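You operate a simulated robot arm through the tools that you are given. There is no shell and no other tool. Be economical: measure what you need, move in short steps, check, and stop when the job is done.

Carry out the task below with a simulated two-armed robot. There is one attempt and no reset: what you move stays moved.

## Task
Fetch the black small weight from the green table and set it on the sample table. Take the teal brush and put it on the top of the red cabinet. Take the steel cup and leave it on top of the green reel on the cream-legged table. Fetch the blue-cored small cone from the middle shelf of the blue rack and stand it on top of the brown purple-banded carton. Fetch the green-cored small cone from the upper shelf of the blue rack and stand it on the trial table. Take the blue tape roll and put it on the shelf under the trial table. Fetch the gold large weight from the steel table and set it on the cream-legged table. Take the purple-banded cone and leave it on the sample table. The order is free. Set down upright: steel cup, blue-cored small cone, green-cored small cone, large weight.
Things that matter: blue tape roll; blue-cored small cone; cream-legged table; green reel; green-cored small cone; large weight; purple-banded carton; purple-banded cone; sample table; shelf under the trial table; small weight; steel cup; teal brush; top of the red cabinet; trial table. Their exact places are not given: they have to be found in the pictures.

The check looks at the end state, three seconds after you hand in, the way a careful person would. Anything else that was tipped, shoved, dropped, spilled or broken makes it a failure.

## Robot
Two 7-joint arms with two-finger parallel grippers on one trunk, on a base that drives. Base frame: it is fixed to the floor where the robot stands at the start and does not move with it; the origin is under the middle of the robot, x ahead of it, y to its left, z up; the surface under the hand at the start is at about z = 82. Lengths are in cm, angles in rad, forces in N, time in s.
The left shoulder is at the start at [6.4, 18.2, 113.7], the right one opposite. With the tool pointing down near the work surface each hand reaches from about 28 to 74 cm from the robot's upright axis, wherever it stands, measured 20 degrees to its own side. Places, roughly: blue tape roll (10x9x4 cm) [120, -50, 80]; blue-cored small cone (7x7x12 cm) [40, 150, 90]; cream-legged table [130, 80, 70]; green reel (9x9x6 cm) [140, 50, 80]; green-cored small cone (7x7x12 cm) [50, 180, 130]; large weight [50, -75, 75]; purple-banded carton (12x8x8 cm) [50, 60, 90]; purple-banded cone (8x8x22 cm) [60, -130, 90]; sample table [150, -360, 80]; shelf under the trial table [70, 390, 20]; small weight [50, -25, 75]; steel cup (7x7x9 cm) [120, 80, 80]; teal brush (6x4x5 cm) [30, 30, 80]; top of the red cabinet (23x19 cm) [136, -268, 110]; trial table [70, 390, 80]. Payload 3.91 kg a hand.
The tool frame of a hand sits at the grasp point between the pads (the TCP): z along the fingers, y along the line on which they close. The tips reach 3 cm beyond it. Largest opening 11 cm; finger width 2, thickness 1; the body of the gripper, 4.8 by 11.2 cm, starts 5.5 cm behind the TCP.
Orientation is told as [roll, pitch, yaw] about the base's x, y, z axes, in that order, counted from this pose: with the fingers straight down and closing along the base's y, the tool's x points along the base's -x, its y along +y and its z along -z.

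## Interface
- The arms move only by the tool send_rows. It takes "left_deltas", "right_deltas" or both (then of equal length, played together; a hand with none holds still); each is a list of rows, each a list of 7 numbers: the turn, a rotation vector about the tool's x, y, z in rad, then the shift along the tool's x, y, z in cm, then the gripper command, from -1 (fully open) to 1 (shut), values between in proportion. In form: [[ax, ay, az, dx, dy, dz, jaw], ...]. A call has 1 to 8 rows; each row shifts and turns the commanded pose from where the row before left it, along the tool's axes as they then stand. A row lasts 0.2 s, in which the tool goes at most 5 cm and 0.15 rad; a call with a longer step from one row to the next is refused whole, and so is a gripper value outside its range. Where a pose cannot be reached the arm comes as near as it can. A force on the tool above 40 N (or 10 N above the force at the start of the call, whichever is more), or a blocked arm, ends the call early, and 0.2 s more pass. Each finger travels about 7.2 cm/s and halts on what it meets, pressing with about 23 N; the grip force reading is that of the motor and also rises with nothing between the fingers. The clock runs only during rows and for 0.2 s after the last one: add rows that do not move to give the fingers time. The reply holds the time, the measured pose of the TCP, the force on the tool along the base axes, the opening and the grip force, in the units named above and with some noise, with the torque about the TCP (base axes, N m) and any sound that the robot's microphone picked up, and new pictures: "pictures" is both (left out), scene, wrist or none (wrist: the cameras of the hands that moved).
- Cameras (640 x 400 px; columns grow to the right, rows downward): "scene" is now at [20.57, 0.97, 132.89]; the picture's right is [0.10, -0.99, 0.00], its down [-0.55, -0.06, -0.83] and it looks along [0.83, 0.09, -0.55] (base axes); focal length 214 px, centre (320, 200). "left" rides on the left gripper at [7.2, -1.7, -10.3] in its tool frame; the picture's right is [0.23, 0.97, 0.00], its down [-0.76, 0.18, -0.62] and it looks along [-0.61, 0.14, 0.78] (tool axes); focal length 222 px, centre (320, 200). "right" rides on the right gripper at [7.2, 1.7, -10.3] in its tool frame; the picture's right is [-0.23, 0.97, 0.00], its down [-0.76, -0.18, -0.62] and it looks along [-0.61, -0.14, 0.78] (tool axes); focal length 222 px, centre (320, 200).
- slide_trunk(by): slides the trunk up (or, below 0, down) by that many cm; the arms and the scene camera ride with it, the base frame stays. It gives what a move gives, with no picture.
- roll_base(legs): drives the robot by 1 to 6 legs, each [ahead, left, turn to the left] in cm, cm and rad, along the robot's own axes; the way and the turn of a leg run together, so that a leg with both is an arc; at most 150 cm and 3.142 rad a leg. The arms and the cameras ride along, it lands a little off, and it stops where it bumps. It gives what a move gives, and a new picture of the scene camera.
- turn_head(pan, tilt): turns the head with the scene camera to pan (to the left, within 1.396 rad either way) and tilt (down, from -0.506 to 1.204), counted from straight ahead of the robot. It gives what a move gives, and a new picture of the scene camera.
- probe_pixels(camera, pixels): for up to 12 pixels [column, row] of the newest picture of that camera ("zoom" is the newest enlarged one), the place [x, y, z] in the base frame of the surface seen there, good to about 0.2 cm. No time passes.
- enlarge(camera, box): a new picture of the part [left, top, right, bottom] of that camera's present view, enlarged. No time passes.
- job_done(): hands the job in; it is judged then, once.

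Work in short steps. Measure before you move; look again where a grasp or a placing could have gone wrong, and mend it. You have 322 turns and 360 pictures in all, those below and enlarged ones among them. Open the grippers and draw the arms clear of the work before you hand the job in, unless the task says otherwise; then end with one line.

The tools are called after "Emit:" as a command line: name --argument value ..., lists and objects as JSON in quotes. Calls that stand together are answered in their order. send_rows: Moves the arms, as the interface text tells. Its arguments: {"type":"object","properties":{"left_deltas":{"type":"array"},"right_deltas":{"type":"array"},"pictures":{"type":"string","enum":["both","scene","wrist","none"]}},"required":[]} The other tools are called the same way: slide_trunk (by) slides the trunk up or down; roll_base (legs) drives the base; turn_head (pan, tilt) turns the head that bears the scene camera; probe_pixels (camera, pixels) gives the place of the surface under pixels of a picture; enlarge (camera, box) takes an enlarged picture of a part of a camera's view; job_done () hands the job in.

At the start:

```text
time: 0.0
left_tool_pos: [42.5, 7.29, 117.33]
left_ee_rot: [0.001, 0.001, 0.002]
left_ft_force: [0.3, 0.3, 0.1]
left_torque: [0.01, 0.04, 0.03]
left_grip_width: 11.0
left_gripper_force: 0.1
right_tool_pos: [35.01, -25.48, 113.57]
right_ee_rot: [-0.002, -0.002, 0.0]
right_ft_force: [0.2, 0.0, 0.5]
right_torque: [0.0, -0.01, -0.04]
right_grip_width: 10.99
right_gripper_force: 0.0
trunk travel left (down, up): [-40.0, 11.4]
robot x, y, heading: [0.31, -0.08, 0.002]
head pan, tilt: [0.103, 0.585]
```

scene: 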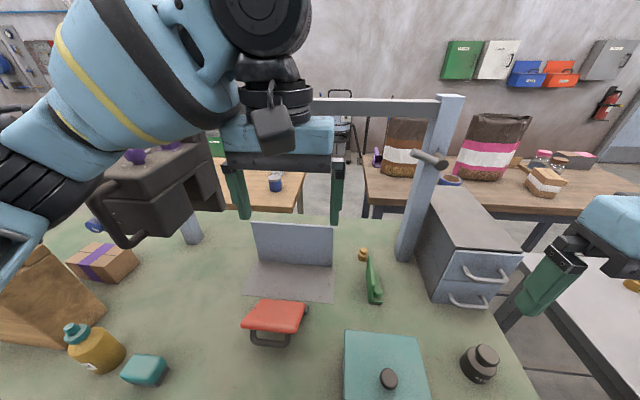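
right: 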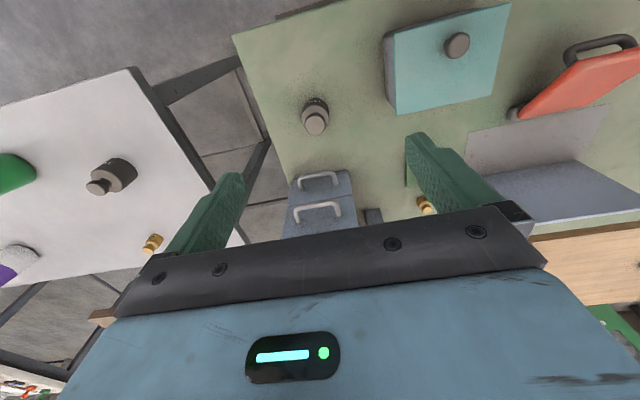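
left: 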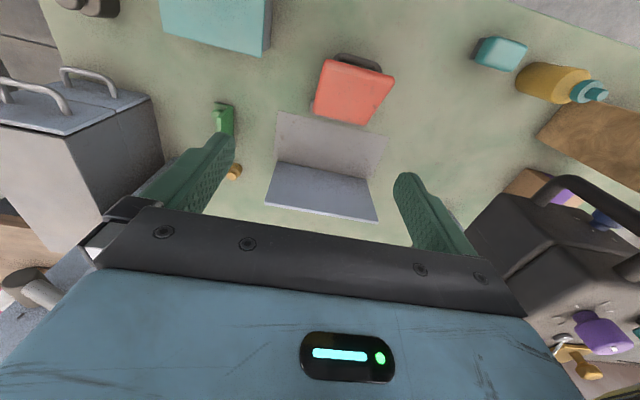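

The scene shows the green table with a dark weight at (480,363), a teal brush candidate at (145,370) and a gold piece at (362,255). I look right first to see the steel table.

Emit:
turn_head --pan -0.9 --tilt 0.6

Emit:
probe_pixels --camera "right" --pixels '[[315, 122], [112, 175], [152, 243], [425, 205]]'

Emit:
probe_pixels --camera "left" --pixels '[[500, 52], [550, 85], [355, 90], [600, 130]]'

```text
time: 1.3
left_tool_pos: [42.62, 7.42, 117.44]
left_ee_rot: [-0.001, 0.0, 0.004]
left_ft_force: [0.1, 0.1, 0.8]
left_torque: [-0.01, -0.02, 0.07]
left_grip_width: 11.02
left_gripper_force: 0.0
right_tool_pos: [34.95, -25.41, 113.54]
right_ee_rot: [-0.002, -0.001, -0.001]
right_ft_force: [-0.7, -0.2, 0.6]
right_torque: [-0.03, 0.0, 0.0]
right_grip_width: 10.99
right_gripper_force: 0.0
trunk travel left (down, up): [-40.0, 11.4]
robot x, y, heading: [0.26, -0.35, 0.001]
head pan, tilt: [-0.901, 0.6]
```

scene: 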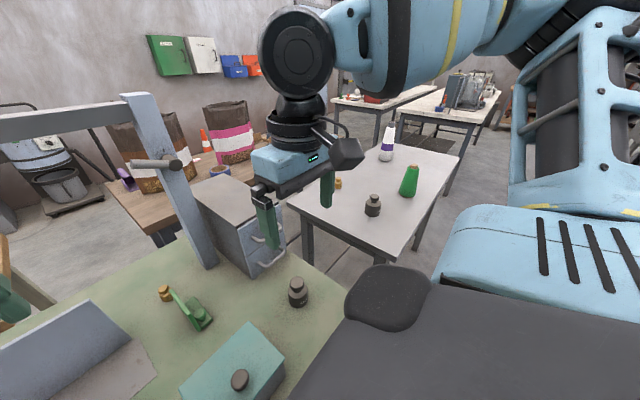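

```text
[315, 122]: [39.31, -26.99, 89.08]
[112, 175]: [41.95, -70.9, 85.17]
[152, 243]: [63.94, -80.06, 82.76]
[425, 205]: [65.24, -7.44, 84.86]
```

```text
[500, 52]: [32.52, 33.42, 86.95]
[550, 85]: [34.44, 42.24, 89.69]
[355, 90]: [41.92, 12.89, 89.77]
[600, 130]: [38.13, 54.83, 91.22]
```

Weights visible: black on green table (298,290), gold (165,293), black on steel table (373,205), gold partly hidden (338,183). I zoom on the steel table to settle sizes.

Emit:
enlarge --camera "scene" --box '[280, 110, 480, 240]'

Emit:
enlarge --camera "scene" --box '[140, 240, 340, 370]'

Emit:
probe_pixels --camera "scene" --pixels '[[298, 283], [373, 198], [338, 183], [165, 290], [409, 170], [387, 135], [388, 160], [420, 220], [345, 108], [440, 115], [465, 90], [295, 195]]'

```text
3.08 times, centred on (380, 175) of scene
```

zoom: 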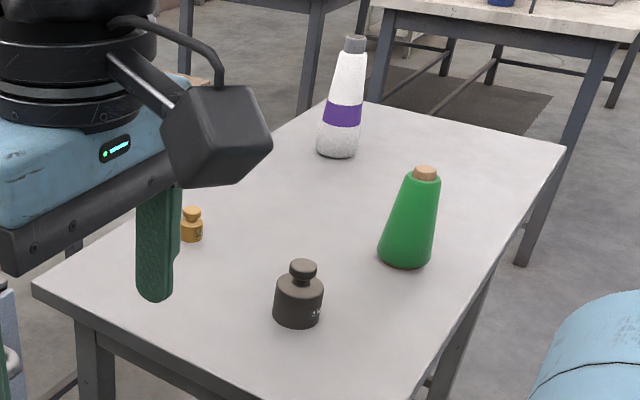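

```text
3.08 times, centred on (240, 305) of scene
```

zoom: 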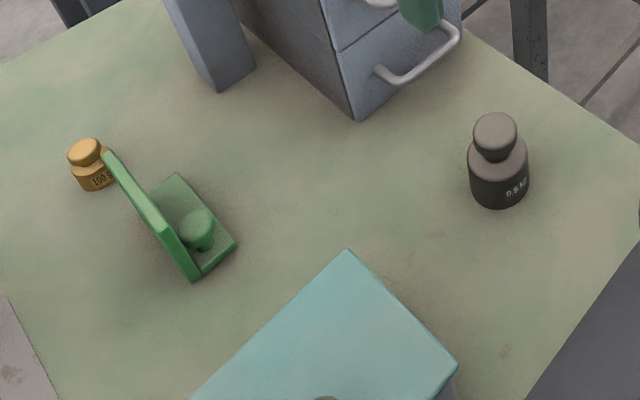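

```text
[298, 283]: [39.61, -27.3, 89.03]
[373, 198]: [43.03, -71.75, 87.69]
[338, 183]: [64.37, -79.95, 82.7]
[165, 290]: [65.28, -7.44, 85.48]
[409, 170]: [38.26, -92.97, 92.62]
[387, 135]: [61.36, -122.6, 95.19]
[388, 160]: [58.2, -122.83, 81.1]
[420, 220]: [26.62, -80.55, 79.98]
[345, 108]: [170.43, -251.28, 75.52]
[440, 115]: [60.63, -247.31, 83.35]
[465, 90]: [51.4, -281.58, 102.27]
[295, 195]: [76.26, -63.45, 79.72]
```

I check the right wrist view closely for lettering and whether another gold weight hides behind the gripper.

Emit:
enlarge --camera "right" --box '[60, 130, 260, 260]'

Emit:
probe_pixels --camera "scene" --pixels '[[320, 310], [390, 215], [185, 310], [298, 303], [373, 213], [163, 300]]'

Emit:
probe_pixels --camera "right" --pixels '[[60, 120], [150, 252], [152, 236], [315, 105], [316, 124], [130, 178], [97, 188]]'

```text
3.08 times, centred on (160, 195) of right
```

zoom: 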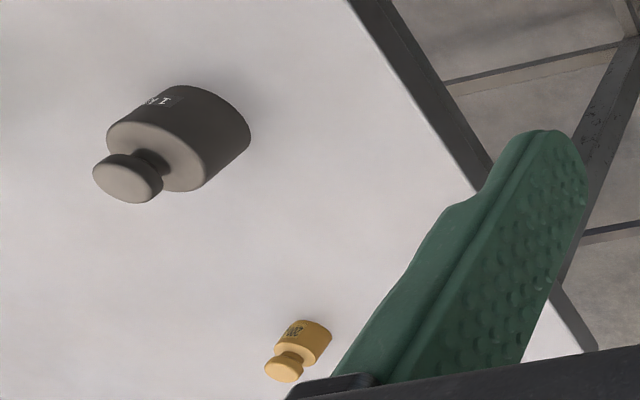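

```text
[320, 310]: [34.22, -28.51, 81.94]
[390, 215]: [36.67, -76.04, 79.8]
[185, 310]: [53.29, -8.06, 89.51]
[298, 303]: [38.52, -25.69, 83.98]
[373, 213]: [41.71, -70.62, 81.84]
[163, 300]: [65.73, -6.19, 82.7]
```

```text
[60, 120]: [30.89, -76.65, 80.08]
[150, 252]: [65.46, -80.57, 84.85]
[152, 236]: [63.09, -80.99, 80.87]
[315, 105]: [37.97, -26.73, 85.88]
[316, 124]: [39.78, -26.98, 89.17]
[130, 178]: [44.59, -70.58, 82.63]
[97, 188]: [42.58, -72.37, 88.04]
```

Black on the green table is the 0.5 kg (the lesser of two black ones), and the gold on the steel table appears larger than the gold 100 g. Now I look left and far right.

Emit:
turn_head --pan 1.1 --tilt 0.3

Emit:
turn_head --pan -1.35 --tilt 0.2

```text
time: 3.2
left_tool_pos: [42.5, 7.3, 117.34]
left_ee_rot: [0.001, 0.001, 0.005]
left_ft_force: [-0.5, 0.1, -1.0]
left_torque: [0.02, -0.02, 0.01]
left_grip_width: 11.0
left_gripper_force: 0.0
right_tool_pos: [35.06, -25.43, 113.57]
right_ee_rot: [-0.001, -0.003, -0.001]
right_ft_force: [0.8, 0.1, -0.1]
right_torque: [-0.02, 0.02, -0.02]
right_grip_width: 11.03
right_gripper_force: 0.0
trunk travel left (down, up): [-40.0, 11.4]
robot x, y, heading: [0.01, -0.08, 0.001]
head pan, tilt: [1.1, 0.3]
```

scene: 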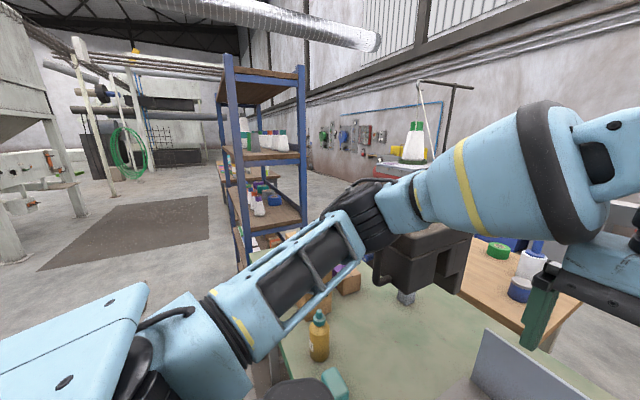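

```text
time: 5.4
left_tool_pos: [42.63, 7.42, 117.37]
left_ee_rot: [0.002, 0.0, 0.004]
left_ft_force: [-0.1, -0.1, 0.3]
left_torque: [0.0, -0.01, -0.02]
left_grip_width: 11.01
left_gripper_force: 0.1
right_tool_pos: [35.05, -25.37, 113.46]
right_ee_rot: [0.0, -0.002, -0.001]
right_ft_force: [0.0, 0.0, 0.2]
right_torque: [0.02, -0.02, 0.02]
right_grip_width: 11.0
right_gripper_force: 0.1
trunk travel left (down, up): [-40.0, 11.4]
robot x, y, heading: [0.34, 0.04, -0.002]
head pan, tilt: [-1.349, 0.201]
```

scene: 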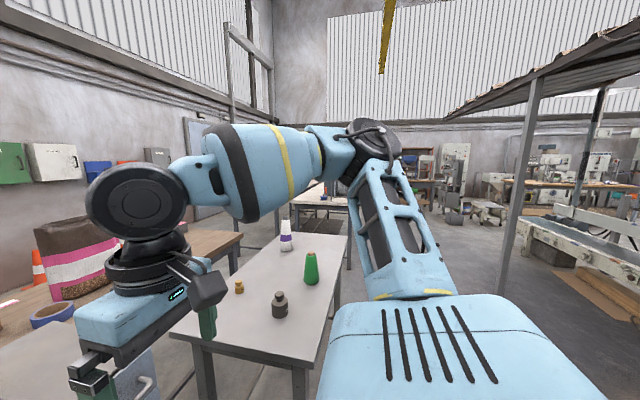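

Only two weights are on the steel table, so gold is at (64.4,-80). I probe the teal box edges near the black weight before descending.

Emit:
probe_pixels --camera "right" --pixels '[[398, 112], [386, 45], [303, 120], [328, 122], [303, 108], [328, 108], [330, 215], [290, 200]]'

Emit:
turn_head --pan -0.4 --tilt 0.8

```text
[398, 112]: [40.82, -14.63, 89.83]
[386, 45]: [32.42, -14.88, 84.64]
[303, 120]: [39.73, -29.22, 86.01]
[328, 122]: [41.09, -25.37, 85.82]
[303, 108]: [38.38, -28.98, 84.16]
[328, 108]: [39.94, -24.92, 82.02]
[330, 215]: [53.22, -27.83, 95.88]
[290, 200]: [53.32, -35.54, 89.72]
```

```text
time: 6.7
left_tool_pos: [42.68, 7.37, 117.31]
left_ee_rot: [0.001, -0.001, 0.003]
left_ft_force: [-0.1, 0.3, -0.3]
left_torque: [-0.02, -0.02, -0.01]
left_grip_width: 10.99
left_gripper_force: 0.0
right_tool_pos: [34.95, -25.24, 113.56]
right_ee_rot: [-0.001, -0.001, 0.0]
right_ft_force: [0.6, -0.1, 0.7]
right_torque: [0.0, 0.01, 0.01]
right_grip_width: 11.03
right_gripper_force: 0.1
trunk travel left (down, up): [-40.0, 11.4]
robot x, y, heading: [-0.08, 0.05, -0.0]
head pan, tilt: [-0.4, 0.799]
```

scene: 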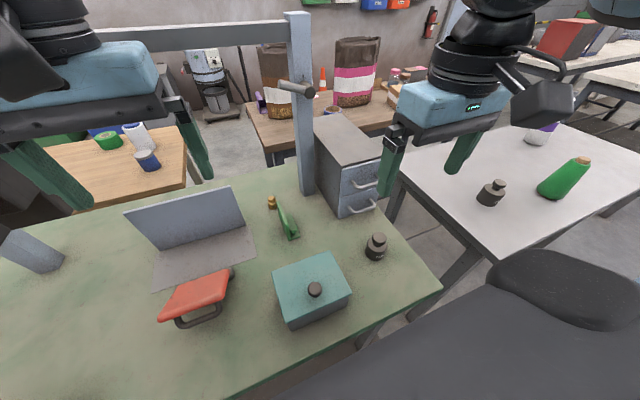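

Weight centre ≈(39.7,-27.1), body top z≈86; box edge y=-14.7 leaves room. I descend with the right hand to z 96 first.

Emit:
send_rows --right_deltas '[[0, 0, 0, -2.4, -0.9, 0, -0.4], [0, 0, 0, -2.4, -0.9, 4.5, -0.4], [0, 0, 0, 0, 0, 4.5, -0.4], [0, 0, 0, 0, 0, 4.5, -0.4], [0, 0, 0, 0, 0, 4, -0.4]]'

```text
refused: row 2 steps farther than a row can; nothing moved
```

Step too long in row 2; splitting it.

Emit:
send_rows --right_deltas '[[0, 0, 0, -2.4, -0.9, 0, -0.4], [0, 0, 0, -2.4, -0.9, 3, -0.4], [0, 0, 0, 0, 0, 4.7, -0.4], [0, 0, 0, 0, 0, 4.7, -0.4], [0, 0, 0, 0, 0, 4.5, -0.4], [0, 0, 0, 0, 0, 0, -0.4]]'

```text
time: 8.1
left_tool_pos: [42.64, 7.4, 117.44]
left_ee_rot: [0.0, 0.002, 0.005]
left_ft_force: [0.0, 0.3, 0.3]
left_torque: [-0.01, -0.02, 0.0]
left_grip_width: 10.98
left_gripper_force: 0.0
right_tool_pos: [39.64, -27.29, 96.79]
right_ee_rot: [0.0, -0.002, 0.001]
right_ft_force: [0.2, -0.9, -0.5]
right_torque: [-0.02, 0.0, -0.03]
right_grip_width: 7.69
right_gripper_force: 0.1
trunk travel left (down, up): [-40.0, 11.4]
robot x, y, heading: [0.13, 0.43, 0.003]
head pan, tilt: [-0.4, 0.799]
```

scene: 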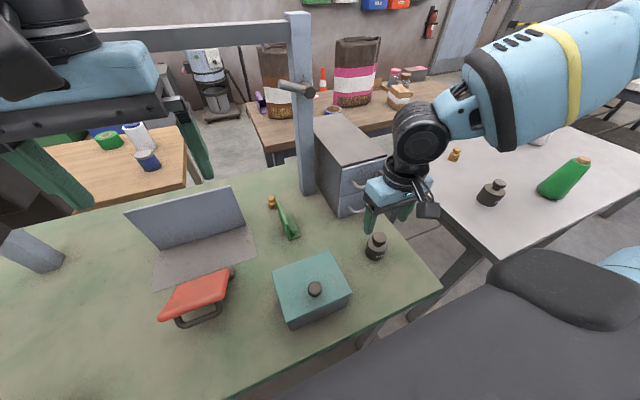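
right: 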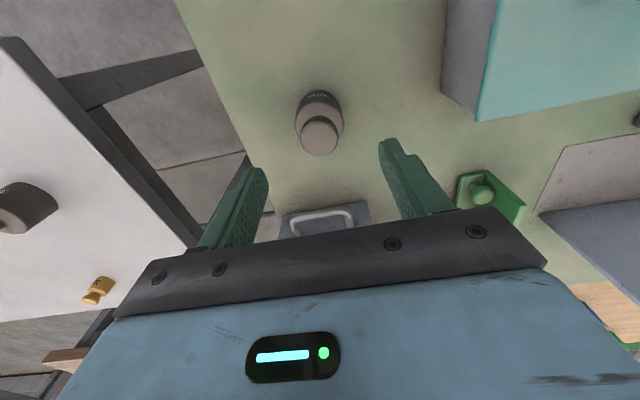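

The hand is centred over the weight (320,130). I descend to z≈85.6 and close.

Emit:
send_rows --right_deltas '[[0, 0, 0, 0, 0, 4.5, -0.4], [0, 0, 0, 0, 0, 4.5, -0.4], [0, 0, 0, 0, 0.1, 2.2, -0.4], [0, 0, 0, 0, 0, 0, 0.1], [0, 0, 0, 0, 0, 0, 0.6], [0, 0, 0, 0, 0, 0, 1], [0, 0, 0, 0, 0, 0, 1]]' --pictures "wrist"

```text
time: 9.7
left_tool_pos: [42.7, 7.46, 117.34]
left_ee_rot: [-0.001, -0.001, 0.003]
left_ft_force: [0.2, -0.6, 0.2]
left_torque: [0.0, 0.0, -0.04]
left_grip_width: 10.99
left_gripper_force: 0.2
right_tool_pos: [39.63, -26.94, 85.38]
right_ee_rot: [0.001, -0.001, 0.001]
right_ft_force: [-0.7, 0.8, -0.8]
right_torque: [0.0, 0.01, -0.03]
right_grip_width: 4.71
right_gripper_force: 23.2
trunk travel left (down, up): [-40.0, 11.4]
robot x, y, heading: [-0.02, 0.01, -0.002]
head pan, tilt: [-0.4, 0.799]
```

right: 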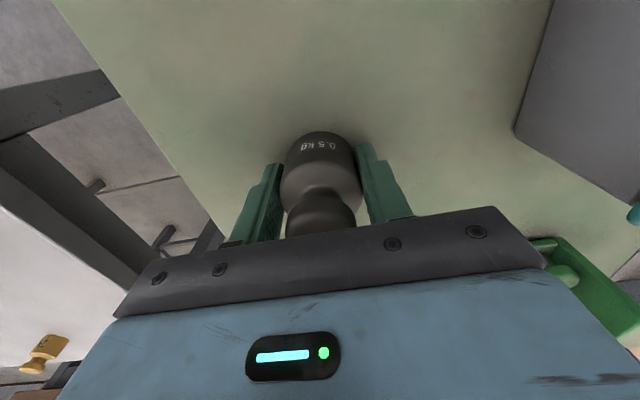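

Grip holds at 4.7 cm. I lift the weight, and move the left hand over toward the brush at (32.5,33.4).

Emit:
send_rows --right_deltas '[[0, 0, 0, 0, 0, -4.5, 1], [0, 0, 0, 0, 0, -4.8, 1], [0, 0, 0, 0, 0, -4.8, 1], [0, 0, 0, 0, 0, -4.8, 1], [0, 0, 0, 0, 0, -4.8, 1], [0, 0, 0, 0, 0, 0, 1]]' --left_deltas '[[0, 0, 0, 4.5, 0, 0, -1], [0, 0, 0, 3, 3.5, 0, -1], [0, 0, 0, 0, 4.7, 0, -1], [0, 0, 0, 0, 4.7, 0, -1], [0, 0, 0, 0, 4.7, 0, -1], [0, 0, 0, 0, 4.7, 0, -1]]'

```text
time: 11.1
left_tool_pos: [34.73, 29.68, 117.38]
left_ee_rot: [-0.002, 0.001, 0.002]
left_ft_force: [-0.3, 0.0, -0.4]
left_torque: [-0.01, 0.01, 0.0]
left_grip_width: 11.02
left_gripper_force: 0.0
right_tool_pos: [39.75, -27.16, 109.14]
right_ee_rot: [0.001, 0.001, 0.001]
right_ft_force: [-0.5, 0.0, -5.2]
right_torque: [-0.02, -0.01, 0.02]
right_grip_width: 4.72
right_gripper_force: 22.9
trunk travel left (down, up): [-40.0, 11.4]
robot x, y, heading: [-0.06, -0.25, -0.004]
head pan, tilt: [-0.4, 0.799]
```

scene: 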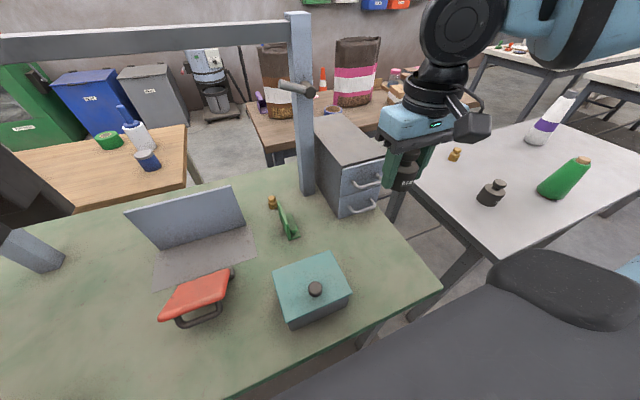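
right: 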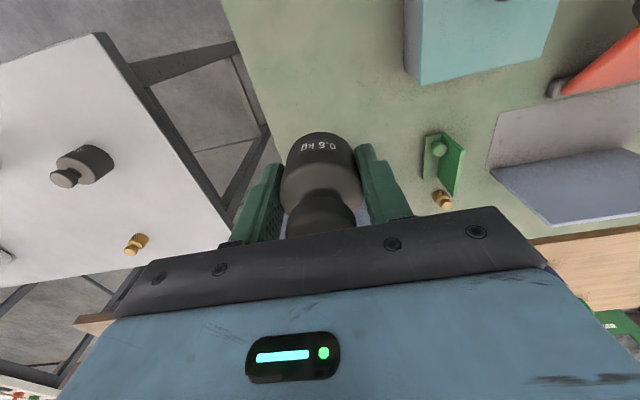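
left: 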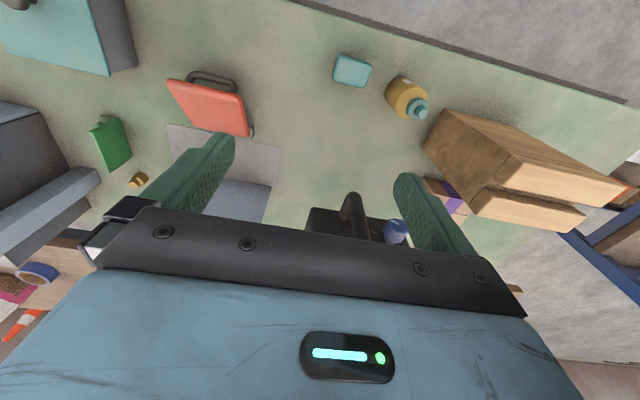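

I zoom on the small teal block (350,70) and probe it plus neighbours.

Emit:
enlarge --camera "left" --box '[300, 30, 460, 134]'

Emit:
probe_pixels --camera "left" --pixels '[[350, 68], [336, 78], [368, 85], [371, 66], [340, 56], [393, 100], [418, 110], [410, 80], [440, 115], [425, 148], [510, 160], [455, 200]]'

```text
3.85 times, centred on (380, 82) of left
```

zoom: 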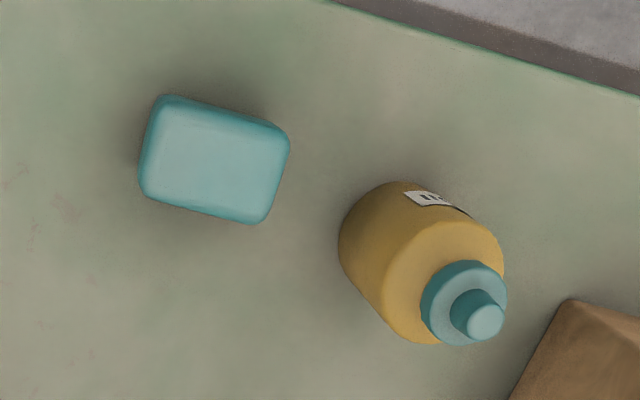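

```text
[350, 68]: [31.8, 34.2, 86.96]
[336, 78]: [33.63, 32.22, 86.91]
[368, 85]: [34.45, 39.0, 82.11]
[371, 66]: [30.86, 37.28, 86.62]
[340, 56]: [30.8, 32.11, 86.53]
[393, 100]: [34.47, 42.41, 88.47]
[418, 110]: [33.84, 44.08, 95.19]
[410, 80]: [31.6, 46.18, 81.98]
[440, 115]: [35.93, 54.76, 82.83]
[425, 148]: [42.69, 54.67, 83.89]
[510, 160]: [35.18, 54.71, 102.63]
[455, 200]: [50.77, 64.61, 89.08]
```

The block (x 30.4–34, y 32–37.6, top 87) matches the brush's 6x4x5. I turn the left hand 90° so that it closes along x, away from the bottle at y>41.

Emit:
send_rows --left_deltas '[[0, 0, -0.15, 0, 0, 0, -0.6], [0, 0, -0.15, 0, 0, 0, -0.6], [0, 0, -0.15, 0, 0, 0, -0.6], [0, 0, -0.15, 0, 0, 0, -0.6], [0, 0, -0.15, 0, 0, 0, -0.6], [0, 0, -0.15, 0, 0, 0, -0.6], [0, 0, -0.15, 0, 0, 0, -0.6], [0, 0, -0.15, 0, 0, 0, -0.6]]' --pictures "none"

Emit:
send_rows --left_deltas '[[0, 0, -0.15, 0, 0, 0, -0.6], [0, 0, -0.15, 0, 0, 0, -0.6], [0, 0, -0.07, 0, 0, 0, -0.6], [0, 0, 0, -2.5, 2.4, 0, -0.6], [0, 0, 0, -2.6, 0, 3, -0.6], [0, 0, 0, 0, 0, 4.5, -0.6], [0, 0, 0, 0, 0, 4.5, -0.6]]' --pictures "wrist"

```text
time: 12.9
left_tool_pos: [34.98, 29.69, 117.49]
left_ee_rot: [0.0, -0.001, 1.205]
left_ft_force: [-0.1, -0.9, -0.2]
left_torque: [-0.03, -0.01, 0.02]
left_grip_width: 8.8
left_gripper_force: 0.0
right_tool_pos: [39.87, -27.28, 109.13]
right_ee_rot: [0.0, 0.0, 0.0]
right_ft_force: [-0.2, -0.2, -4.7]
right_torque: [0.01, 0.01, 0.0]
right_grip_width: 4.72
right_gripper_force: 22.6
trunk travel left (down, up): [-40.0, 11.4]
robot x, y, heading: [-0.1, -0.02, -0.002]
head pan, tilt: [-0.4, 0.799]
```

```text
time: 14.5
left_tool_pos: [32.73, 34.92, 105.42]
left_ee_rot: [0.001, 0.0, 1.573]
left_ft_force: [1.4, 0.7, 0.6]
left_torque: [-0.03, -0.01, -0.02]
left_grip_width: 8.77
left_gripper_force: 0.1
right_tool_pos: [39.81, -27.24, 109.13]
right_ee_rot: [0.0, 0.001, 0.0]
right_ft_force: [0.6, 0.1, -5.0]
right_torque: [0.0, 0.03, 0.01]
right_grip_width: 4.7
right_gripper_force: 23.5
trunk travel left (down, up): [-40.0, 11.4]
robot x, y, heading: [-0.01, 0.39, 0.002]
head pan, tilt: [-0.4, 0.799]
```

left: 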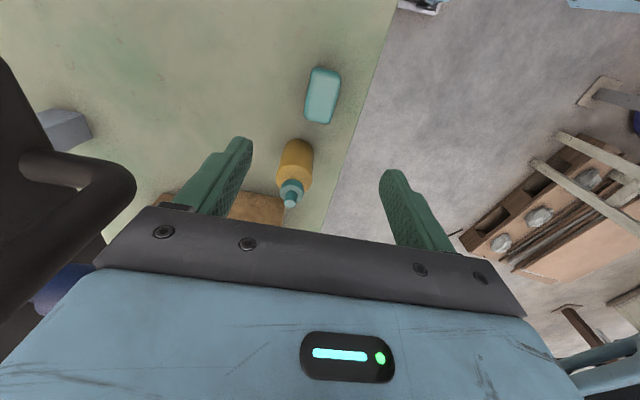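

I verify brush edges from this view before descending.

Emit:
probe_pixels --camera "left" --pixels '[[315, 72], [335, 75], [310, 112], [328, 117], [322, 95]]'

```text
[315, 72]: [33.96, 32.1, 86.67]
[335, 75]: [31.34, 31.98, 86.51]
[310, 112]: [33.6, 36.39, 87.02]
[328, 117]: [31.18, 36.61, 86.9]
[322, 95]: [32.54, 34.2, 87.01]
```

Centre is (32.5,34.3); I descend to z≈85.6 and close.

Emit:
send_rows --left_deltas '[[0, 0, 0, 0.5, 0.2, 4.5, -0.4], [0, 0, 0, 0, 0, 4.7, -0.4], [0, 0, 0, 0, 0, 4.7, -0.4], [0, 0, 0, 0, 0, 4.0, -0.4], [0, 0, 0, 0, 0, 1.9, -0.4], [0, 0, 0, 0, 0, 0, 0.4], [0, 0, 0, 0, 0, 0, 1], [0, 0, 0, 0, 0, 0, 1]]' --pictures "wrist"

```text
time: 16.3
left_tool_pos: [32.23, 34.27, 85.52]
left_ee_rot: [0.001, -0.001, 1.573]
left_ft_force: [-0.8, -0.2, -0.2]
left_torque: [0.01, 0.02, 0.03]
left_grip_width: 3.75
left_gripper_force: 23.8
right_tool_pos: [39.85, -27.28, 109.12]
right_ee_rot: [-0.001, 0.001, 0.001]
right_ft_force: [0.5, 0.0, -5.1]
right_torque: [0.02, 0.02, -0.01]
right_grip_width: 4.72
right_gripper_force: 22.4
trunk travel left (down, up): [-40.0, 11.4]
robot x, y, heading: [-0.14, -0.38, 0.001]
head pan, tilt: [-0.4, 0.799]
```

left: 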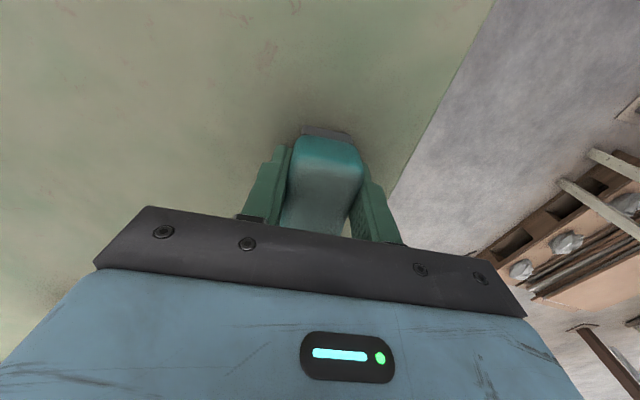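

Brush held (3.75 cm). I lift it and back the base off the table, then look to the right to plan the drive.

Emit:
send_rows --left_deltas '[[0, 0, 0, 0, 0, -4.7, 1], [0, 0, 0, 0, 0, -4.8, 1], [0, 0, 0, 0, 0, -4.8, 1], [0, 0, 0, 0, 0, -4.8, 1], [0, 0, 0, 0, 0, -4.8, 1], [0, 0, 0, 4.5, 0, -2, 1], [0, 0, 0, 4, 0, 0, 1]]' --pictures "none"

Emit:
roll_base --legs '[[-50, 0, 0]]'

Emit:
turn_head --pan -0.9 --tilt 0.35

```text
time: 17.9
left_tool_pos: [32.37, 25.59, 111.33]
left_ee_rot: [0.003, -0.001, 1.572]
left_ft_force: [1.0, 0.2, -0.3]
left_torque: [0.0, 0.02, -0.01]
left_grip_width: 3.74
left_gripper_force: 23.1
right_tool_pos: [39.87, -27.28, 109.15]
right_ee_rot: [-0.001, -0.001, -0.001]
right_ft_force: [0.6, 0.2, -4.9]
right_torque: [0.0, -0.01, -0.02]
right_grip_width: 4.72
right_gripper_force: 23.3
trunk travel left (down, up): [-40.0, 11.4]
robot x, y, heading: [0.12, -0.11, 0.001]
head pan, tilt: [-0.4, 0.799]
```

```text
time: 20.8
left_tool_pos: [-17.85, 25.6, 111.37]
left_ee_rot: [0.001, 0.0, 1.566]
left_ft_force: [-0.5, -0.4, -0.3]
left_torque: [0.0, 0.02, 0.03]
left_grip_width: 3.75
left_gripper_force: 23.4
right_tool_pos: [-10.63, -27.38, 109.03]
right_ee_rot: [0.001, -0.001, -0.007]
right_ft_force: [0.2, -0.3, -4.5]
right_torque: [0.02, 0.03, -0.01]
right_grip_width: 4.71
right_gripper_force: 23.0
trunk travel left (down, up): [-40.0, 11.4]
robot x, y, heading: [-50.43, 0.41, -0.005]
head pan, tilt: [-0.4, 0.799]
```

scene: 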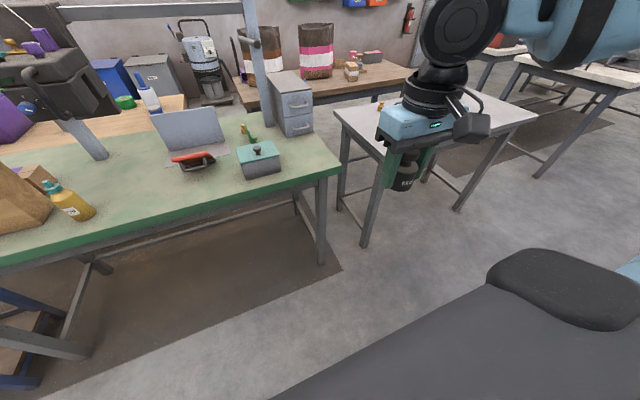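

```text
time: 21.8
left_tool_pos: [-17.68, 25.71, 111.45]
left_ee_rot: [-0.002, 0.0, 1.564]
left_ft_force: [-0.1, 0.7, 0.2]
left_torque: [0.0, -0.01, -0.03]
left_grip_width: 3.75
left_gripper_force: 23.2
right_tool_pos: [-10.73, -27.27, 109.17]
right_ee_rot: [0.0, 0.002, -0.006]
right_ft_force: [-0.1, -0.7, -3.8]
right_torque: [-0.05, 0.05, 0.0]
right_grip_width: 4.74
right_gripper_force: 23.4
trunk travel left (down, up): [-40.0, 11.4]
robot x, y, heading: [-50.29, -0.34, -0.003]
head pan, tilt: [-0.901, 0.351]
```

scene: 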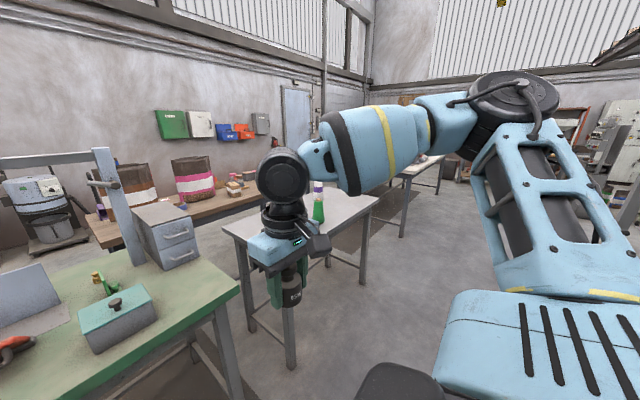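

The floor to the right is clear at x≈-50. I strafe right 150 cm then look ahead.

Emit:
roll_base --legs '[[0, -150, 0], [0, -40, 0]]'

Emit:
turn_head --pan -0.35 --tilt 0.3

```text
time: 38.8
left_tool_pos: [-18.17, -165.18, 111.42]
left_ee_rot: [0.001, 0.0, 1.58]
left_ft_force: [0.0, -0.8, -0.3]
left_torque: [-0.05, 0.03, -0.02]
left_grip_width: 3.76
left_gripper_force: 22.8
right_tool_pos: [-10.25, -218.0, 109.14]
right_ee_rot: [0.0, 0.0, 0.006]
right_ft_force: [0.3, -0.3, -5.1]
right_torque: [-0.03, 0.01, -0.01]
right_grip_width: 4.73
right_gripper_force: 22.8
trunk travel left (down, up): [-40.0, 11.4]
robot x, y, heading: [-50.39, -191.08, 0.01]
head pan, tilt: [-0.901, 0.351]
```

scene: 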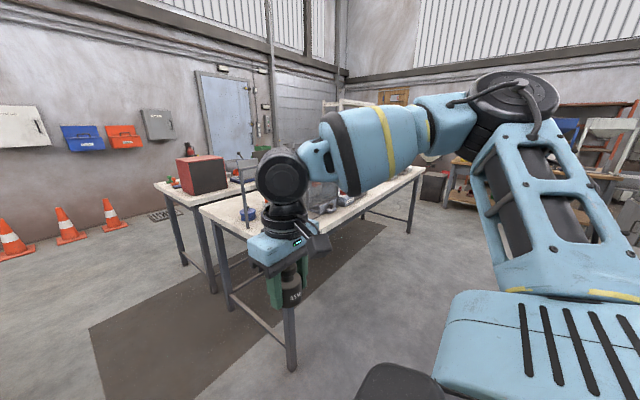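

```text
time: 39.8
left_tool_pos: [-18.18, -165.1, 111.37]
left_ee_rot: [0.0, -0.001, 1.579]
left_ft_force: [0.4, -0.3, -1.0]
left_torque: [0.02, -0.02, 0.01]
left_grip_width: 3.73
left_gripper_force: 22.8
right_tool_pos: [-10.4, -218.0, 109.16]
right_ee_rot: [0.0, 0.0, 0.008]
right_ft_force: [-0.3, -0.6, -5.7]
right_torque: [0.05, 0.0, -0.02]
right_grip_width: 4.71
right_gripper_force: 22.9
trunk travel left (down, up): [-40.0, 11.4]
robot x, y, heading: [-50.73, -190.87, 0.009]
head pan, tilt: [-0.351, 0.3]
```

scene: 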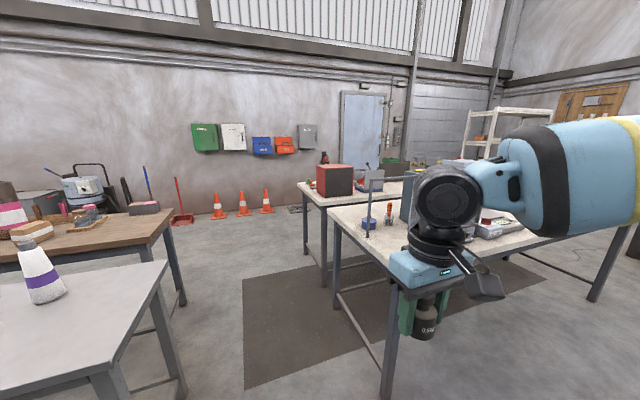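

The red cabinet is at (335,180) on a back table. I probe tables and zoom for labels to identify the sample table.

Emit:
probe_pixels --camera "scene" --pixels '[[320, 168], [350, 168], [335, 163], [300, 186], [322, 200], [392, 192], [335, 210], [383, 255], [560, 236], [355, 205], [390, 183], [520, 235]]'

Emit:
enlarge --camera "scene" --box '[280, 140, 440, 270]'

```text
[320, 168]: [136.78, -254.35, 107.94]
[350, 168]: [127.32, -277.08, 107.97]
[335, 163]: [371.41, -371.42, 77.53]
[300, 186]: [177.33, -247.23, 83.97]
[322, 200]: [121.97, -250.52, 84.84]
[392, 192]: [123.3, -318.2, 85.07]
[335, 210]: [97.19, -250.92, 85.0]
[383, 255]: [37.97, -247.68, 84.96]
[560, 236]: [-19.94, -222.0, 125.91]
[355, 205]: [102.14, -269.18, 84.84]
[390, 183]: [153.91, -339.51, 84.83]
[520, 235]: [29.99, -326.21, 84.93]
```

```text
3.08 times, centred on (360, 205) of scene
```

zoom: 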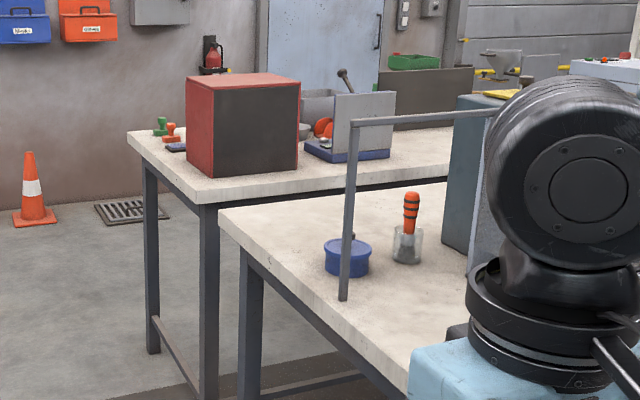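

The back table (front edge x≈120, y from -247) bears the red cabinet; it is likely the sample table. I check the gap edges before driving through.

Emit:
probe_pixels --camera "scene" --pixels '[[165, 265], [170, 222], [130, 220], [100, 365], [180, 310], [372, 225], [365, 185], [400, 215]]'

Emit:
roll_base --legs '[[110, -3, 0]]'

```text
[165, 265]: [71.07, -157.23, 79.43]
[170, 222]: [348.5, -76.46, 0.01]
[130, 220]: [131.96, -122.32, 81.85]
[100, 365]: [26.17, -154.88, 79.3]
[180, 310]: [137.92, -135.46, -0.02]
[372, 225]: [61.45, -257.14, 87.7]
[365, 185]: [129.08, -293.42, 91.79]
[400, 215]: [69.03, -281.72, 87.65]
```

```text
time: 45.4
left_tool_pos: [89.67, -165.47, 111.43]
left_ee_rot: [0.001, 0.0, 1.602]
left_ft_force: [-0.4, -0.2, 0.3]
left_torque: [-0.03, -0.04, 0.01]
left_grip_width: 3.74
left_gripper_force: 22.9
right_tool_pos: [98.64, -218.09, 109.16]
right_ee_rot: [0.001, 0.0, 0.03]
right_ft_force: [-0.2, 0.7, -3.9]
right_torque: [0.0, -0.01, -0.01]
right_grip_width: 4.74
right_gripper_force: 22.8
trunk travel left (down, up): [-40.0, 11.4]
robot x, y, heading: [57.93, -192.25, 0.034]
head pan, tilt: [-0.351, 0.3]
```

scene: 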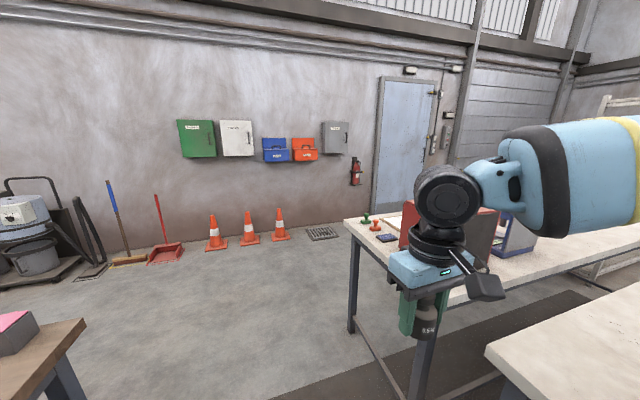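

Clear. I drive on to about (140,-185), then turn right to face the table end.

Emit:
roll_base --legs '[[82, 4, 0], [0, 0, -1.6]]'

Emit:
turn_head --pan 0.0 --tilt 0.6

```text
time: 53.6
left_tool_pos: [166.11, -217.69, 111.46]
left_ee_rot: [0.0, -0.002, 0.015]
left_ft_force: [-0.3, -0.1, -0.1]
left_torque: [-0.03, 0.0, -0.01]
left_grip_width: 3.78
left_gripper_force: 23.3
right_tool_pos: [113.43, -225.88, 109.04]
right_ee_rot: [-0.001, -0.001, -1.555]
right_ft_force: [-0.3, -0.6, -4.9]
right_torque: [0.0, -0.03, 0.0]
right_grip_width: 4.75
right_gripper_force: 23.3
trunk travel left (down, up): [-40.0, 11.4]
robot x, y, heading: [139.92, -185.53, -1.557]
head pan, tilt: [-0.351, 0.3]
```

scene: 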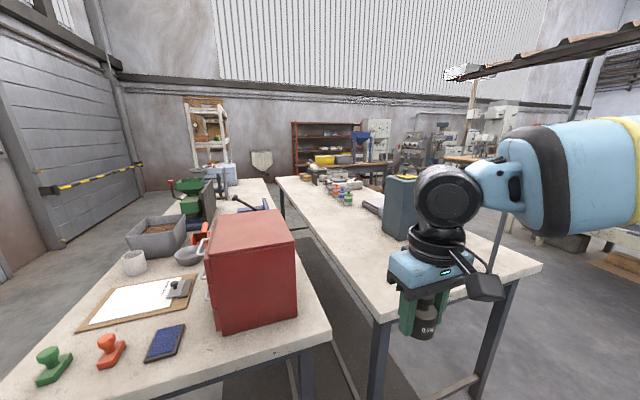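

```text
time: 54.4
left_tool_pos: [166.21, -217.65, 111.33]
left_ee_rot: [0.001, 0.0, 0.015]
left_ft_force: [0.3, 0.5, -0.3]
left_torque: [-0.01, -0.04, 0.02]
left_grip_width: 3.75
left_gripper_force: 22.8
right_tool_pos: [113.31, -225.75, 109.14]
right_ee_rot: [0.0, 0.0, -1.556]
right_ft_force: [-0.7, 0.8, -4.7]
right_torque: [0.03, 0.01, 0.01]
right_grip_width: 4.71
right_gripper_force: 22.6
trunk travel left (down, up): [-40.0, 11.4]
robot x, y, heading: [140.07, -185.45, -1.556]
head pan, tilt: [0.0, 0.6]
```

scene: 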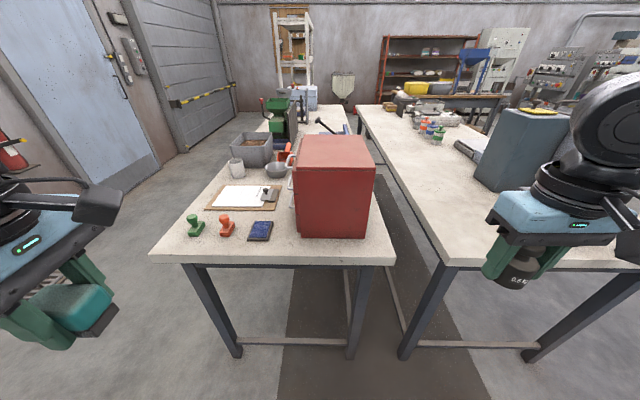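

The left table with the cabinet is centred near x=149, so it is the sample table. I probe the cabinet top and free spots near the front edge.

Emit:
probe_pixels --camera "scene" --pixels '[[300, 166], [372, 165], [306, 140], [365, 140], [335, 152], [170, 245], [215, 248], [285, 252], [195, 222], [230, 222], [260, 232], [385, 240]]'

Emit:
enlarge --camera "scene" --box '[140, 90, 400, 270]'

```text
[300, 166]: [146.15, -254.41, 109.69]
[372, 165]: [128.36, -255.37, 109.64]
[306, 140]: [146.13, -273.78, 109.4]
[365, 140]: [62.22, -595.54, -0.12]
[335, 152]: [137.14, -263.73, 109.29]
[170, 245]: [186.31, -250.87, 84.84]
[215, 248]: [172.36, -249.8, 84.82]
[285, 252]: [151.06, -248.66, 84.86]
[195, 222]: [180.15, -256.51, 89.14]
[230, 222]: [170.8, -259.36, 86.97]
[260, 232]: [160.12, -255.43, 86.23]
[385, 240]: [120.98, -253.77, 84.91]
```

```text
2.22 times, centred on (270, 180) of scene
```

zoom: 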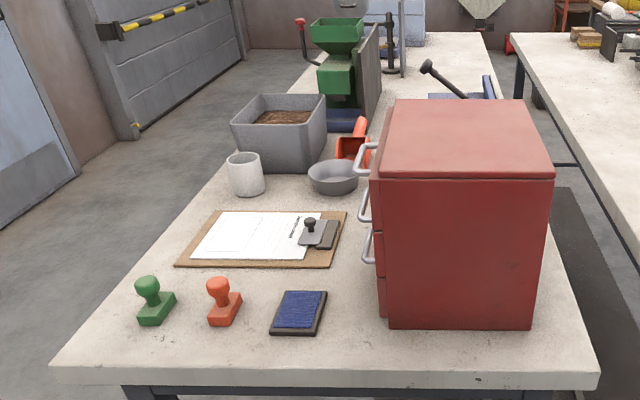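

Cabinet top z≈109.5, spanning x 128–146, y -254 to -274. I raise the trunk a little, then move closer to place the brush with the left hand.

Emit:
slide_trunk --by 8

Emit:
roll_base --legs '[[20, -4, 0]]'

```text
time: 55.6
left_tool_pos: [166.21, -217.68, 119.44]
left_ee_rot: [0.004, 0.0, 0.015]
left_ft_force: [-0.1, -0.9, -1.4]
left_torque: [0.01, 0.01, 0.0]
left_grip_width: 3.75
left_gripper_force: 23.3
right_tool_pos: [113.37, -225.93, 117.04]
right_ee_rot: [-0.002, 0.002, -1.556]
right_ft_force: [0.1, 0.4, -5.5]
right_torque: [0.03, 0.0, 0.02]
right_grip_width: 4.73
right_gripper_force: 23.0
trunk travel left (down, up): [-48.0, 3.4]
robot x, y, heading: [139.97, -185.8, -1.553]
head pan, tilt: [0.0, 0.6]
```

```text
time: 57.2
left_tool_pos: [162.45, -237.21, 119.44]
left_ee_rot: [-0.001, -0.001, 0.011]
left_ft_force: [-0.7, 1.1, -0.9]
left_torque: [0.01, 0.02, -0.04]
left_grip_width: 3.77
left_gripper_force: 23.3
right_tool_pos: [109.59, -245.35, 117.09]
right_ee_rot: [-0.001, -0.001, -1.556]
right_ft_force: [1.0, 0.2, -4.2]
right_torque: [0.01, -0.02, 0.03]
right_grip_width: 4.72
right_gripper_force: 23.5
trunk travel left (down, up): [-48.0, 3.4]
robot x, y, heading: [136.56, -205.05, -1.558]
head pan, tilt: [0.0, 0.6]
```

scene: 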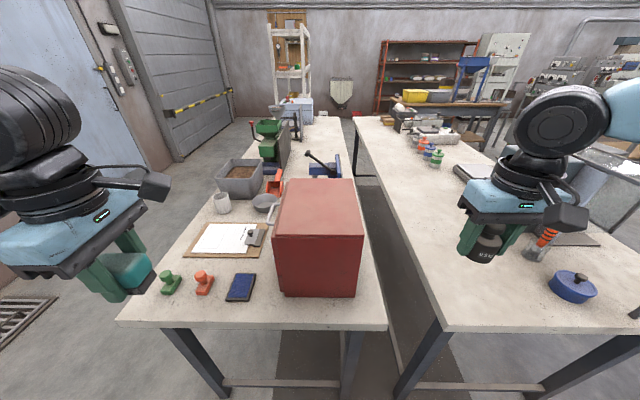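

Left tool is aligned with base axes (yaw≈0). I move it across at z≈119 over the cabinet to (138,-264).

Emit:
send_rows --left_deltas '[[0, 0, 0, 3.06, -3.35, 0, 1], [0, 0, 0, 3.06, -3.35, 0, 1], [0, 0, 0, 3.06, -3.35, 0, 1], [0, 0, 0, 3.06, -3.35, 0, 1], [0, 0, 0, 3.06, -3.35, 0, 1], [0, 0, 0, 3.06, -3.35, 0, 1], [0, 0, 0, 3.06, -3.35, 0, 1], [0, 0, 0, 3.06, -3.35, 0, 1]]'

```text
time: 59.0
left_tool_pos: [138.26, -264.37, 119.37]
left_ee_rot: [0.0, -0.002, 0.012]
left_ft_force: [-0.9, -0.8, -1.2]
left_torque: [0.02, 0.0, 0.02]
left_grip_width: 3.76
left_gripper_force: 23.0
right_tool_pos: [109.38, -245.52, 117.12]
right_ee_rot: [0.001, 0.0, -1.557]
right_ft_force: [-1.2, -0.4, -4.6]
right_torque: [0.04, -0.02, 0.0]
right_grip_width: 4.69
right_gripper_force: 22.8
trunk travel left (down, up): [-48.0, 3.4]
robot x, y, heading: [136.49, -205.3, -1.557]
head pan, tilt: [0.0, 0.6]
```

scene: 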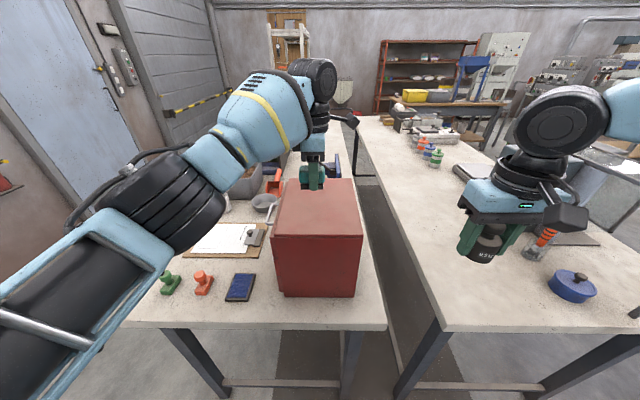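
left: 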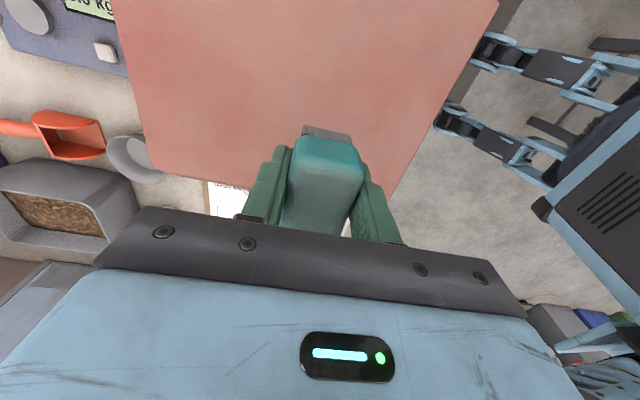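

Brush is over the cabinet top with clearance. I lower to z≈113.0 (bottom just touching) and open.

Emit:
send_rows --left_deltas '[[0, 0, 0, 0, 0, 4, 1], [0, 0, 0, 0, 0, 2, 1], [0, 0, 0, 0, 0, 0.3, 1], [0, 0, 0, 0, 0, 0, 1]]' --pictures "wrist"

```text
time: 60.0
left_tool_pos: [138.44, -264.53, 113.1]
left_ee_rot: [0.0, 0.0, 0.014]
left_ft_force: [0.5, -0.5, -0.3]
left_torque: [0.0, -0.03, -0.01]
left_grip_width: 3.74
left_gripper_force: 22.7
right_tool_pos: [109.51, -245.36, 117.08]
right_ee_rot: [0.001, 0.002, -1.558]
right_ft_force: [-0.1, -0.2, -4.9]
right_torque: [-0.02, 0.01, 0.02]
right_grip_width: 4.72
right_gripper_force: 22.3
trunk travel left (down, up): [-48.0, 3.4]
robot x, y, heading: [136.1, -205.63, -1.557]
head pan, tilt: [0.0, 0.6]
```

left: 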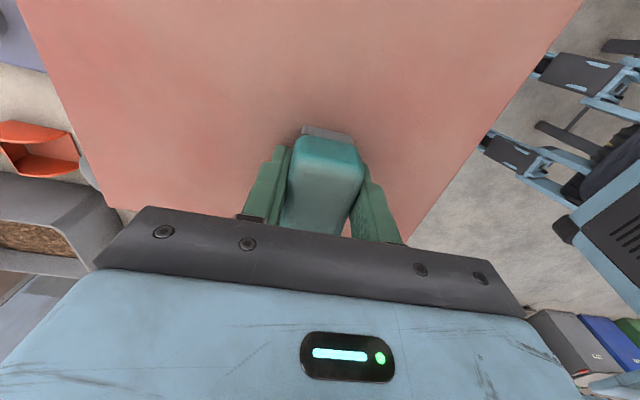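

It is within a millimetre or two of the surface. I lower a touch more, open, and rise.

Emit:
send_rows --left_deltas '[[0, 0, 0, 0, 0, 0.2, 1], [0, 0, 0, 0, 0, 0, 0.3], [0, 0, 0, 0, 0, 0, -0.2], [0, 0, 0, 0, 0, -1, -0.2], [0, 0, 0, 0, 0, -4, -0.2], [0, 0, 0, 0, 0, -4, -0.2], [0, 0, 0, 0, 0, 0, -0.2]]' --pictures "wrist"

```text
time: 61.6
left_tool_pos: [138.29, -264.56, 121.91]
left_ee_rot: [0.002, 0.003, 0.015]
left_ft_force: [0.8, 0.1, -0.4]
left_torque: [0.0, 0.01, -0.02]
left_grip_width: 6.58
left_gripper_force: 0.0
right_tool_pos: [109.59, -245.43, 117.04]
right_ee_rot: [-0.001, 0.002, -1.558]
right_ft_force: [0.7, -0.1, -4.8]
right_torque: [0.06, 0.04, -0.02]
right_grip_width: 4.67
right_gripper_force: 23.7
trunk travel left (down, up): [-48.0, 3.4]
robot x, y, heading: [136.42, -205.13, -1.556]
head pan, tilt: [0.0, 0.6]
```

left: 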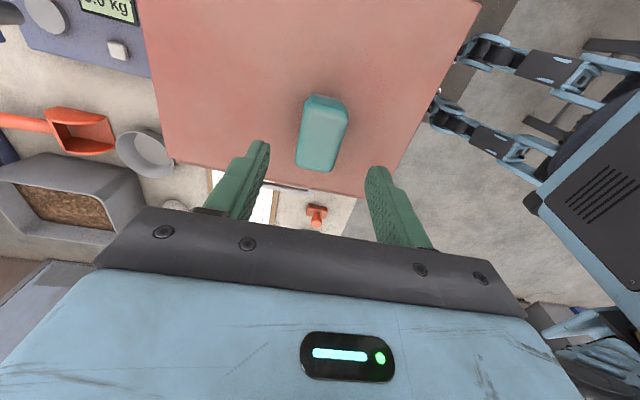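

Brush stands on the cabinet top. I retract the left hand the way it came, back up, and drive around to the far (+x) side to look for free spots.

Emit:
send_rows --left_deltas '[[0, 0, 0, -3.06, 3.35, 0, 0], [0, 0, 0, -3.06, 3.35, 0, 0], [0, 0, 0, -3.06, 3.35, 0, 0], [0, 0, 0, -3.06, 3.35, 0, 0], [0, 0, 0, -3.06, 3.35, 0, 0], [0, 0, 0, -3.06, 3.35, 0, 0], [0, 0, 0, -3.06, 3.35, 0, 0], [0, 0, 0, -3.06, 3.35, 0, 0]]' --pictures "none"

Emit:
roll_base --legs '[[-30, 0, 0], [0, 45, 0]]'

Emit:
turn_head --pan 0.0 --tilt 0.7

```text
time: 63.4
left_tool_pos: [162.62, -237.17, 121.72]
left_ee_rot: [0.001, 0.0, 0.016]
left_ft_force: [-0.5, 0.4, 0.6]
left_torque: [-0.04, -0.02, 0.03]
left_grip_width: 5.52
left_gripper_force: 0.1
right_tool_pos: [109.73, -245.31, 117.04]
right_ee_rot: [-0.001, -0.003, -1.558]
right_ft_force: [0.1, -0.4, -4.5]
right_torque: [0.01, -0.01, 0.02]
right_grip_width: 4.71
right_gripper_force: 22.7
trunk travel left (down, up): [-48.0, 3.4]
robot x, y, heading: [136.09, -205.32, -1.558]
head pan, tilt: [0.0, 0.6]
```

```text
time: 69.6
left_tool_pos: [207.9, -205.64, 121.75]
left_ee_rot: [0.001, 0.0, 0.025]
left_ft_force: [1.2, 0.2, 0.8]
left_torque: [-0.01, -0.01, 0.02]
left_grip_width: 5.51
left_gripper_force: 0.0
right_tool_pos: [155.06, -214.29, 117.15]
right_ee_rot: [-0.001, 0.0, -1.547]
right_ft_force: [-0.1, 0.5, -3.6]
right_torque: [0.04, -0.02, 0.0]
right_grip_width: 4.72
right_gripper_force: 23.0
trunk travel left (down, up): [-48.0, 3.4]
robot x, y, heading: [181.12, -174.2, -1.544]
head pan, tilt: [0.0, 0.6]
```

scene: 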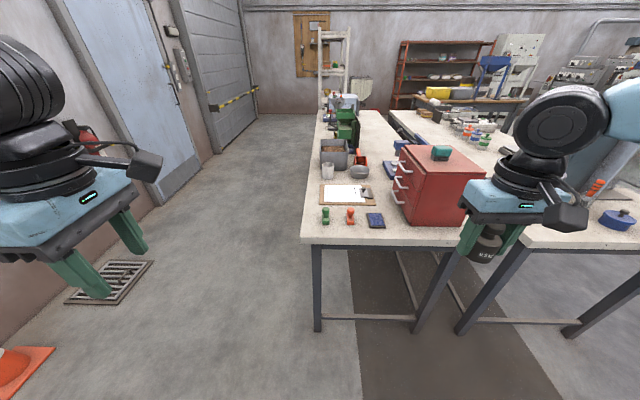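

```text
time: 70.3
left_tool_pos: [207.85, -205.7, 121.71]
left_ee_rot: [0.0, -0.002, 0.026]
left_ft_force: [-0.3, 0.6, 0.1]
left_torque: [0.0, -0.02, 0.0]
left_grip_width: 5.49
left_gripper_force: 0.0
right_tool_pos: [155.07, -214.29, 117.12]
right_ee_rot: [0.001, 0.0, -1.547]
right_ft_force: [0.2, -0.1, -4.6]
right_torque: [0.03, -0.03, -0.02]
right_grip_width: 4.7
right_gripper_force: 23.2
trunk travel left (down, up): [-48.0, 3.4]
robot x, y, heading: [181.03, -173.72, -1.546]
head pan, tilt: [0.0, 0.7]
```

scene: 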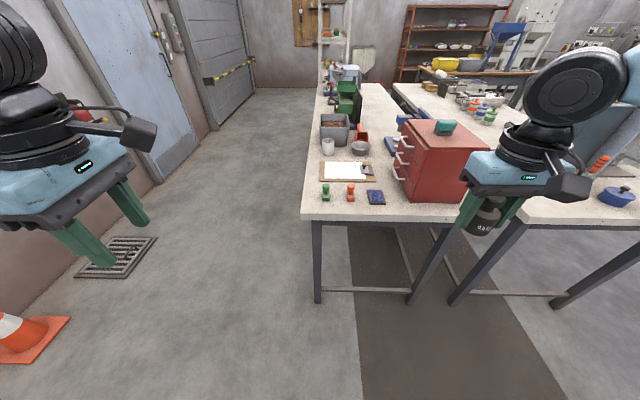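

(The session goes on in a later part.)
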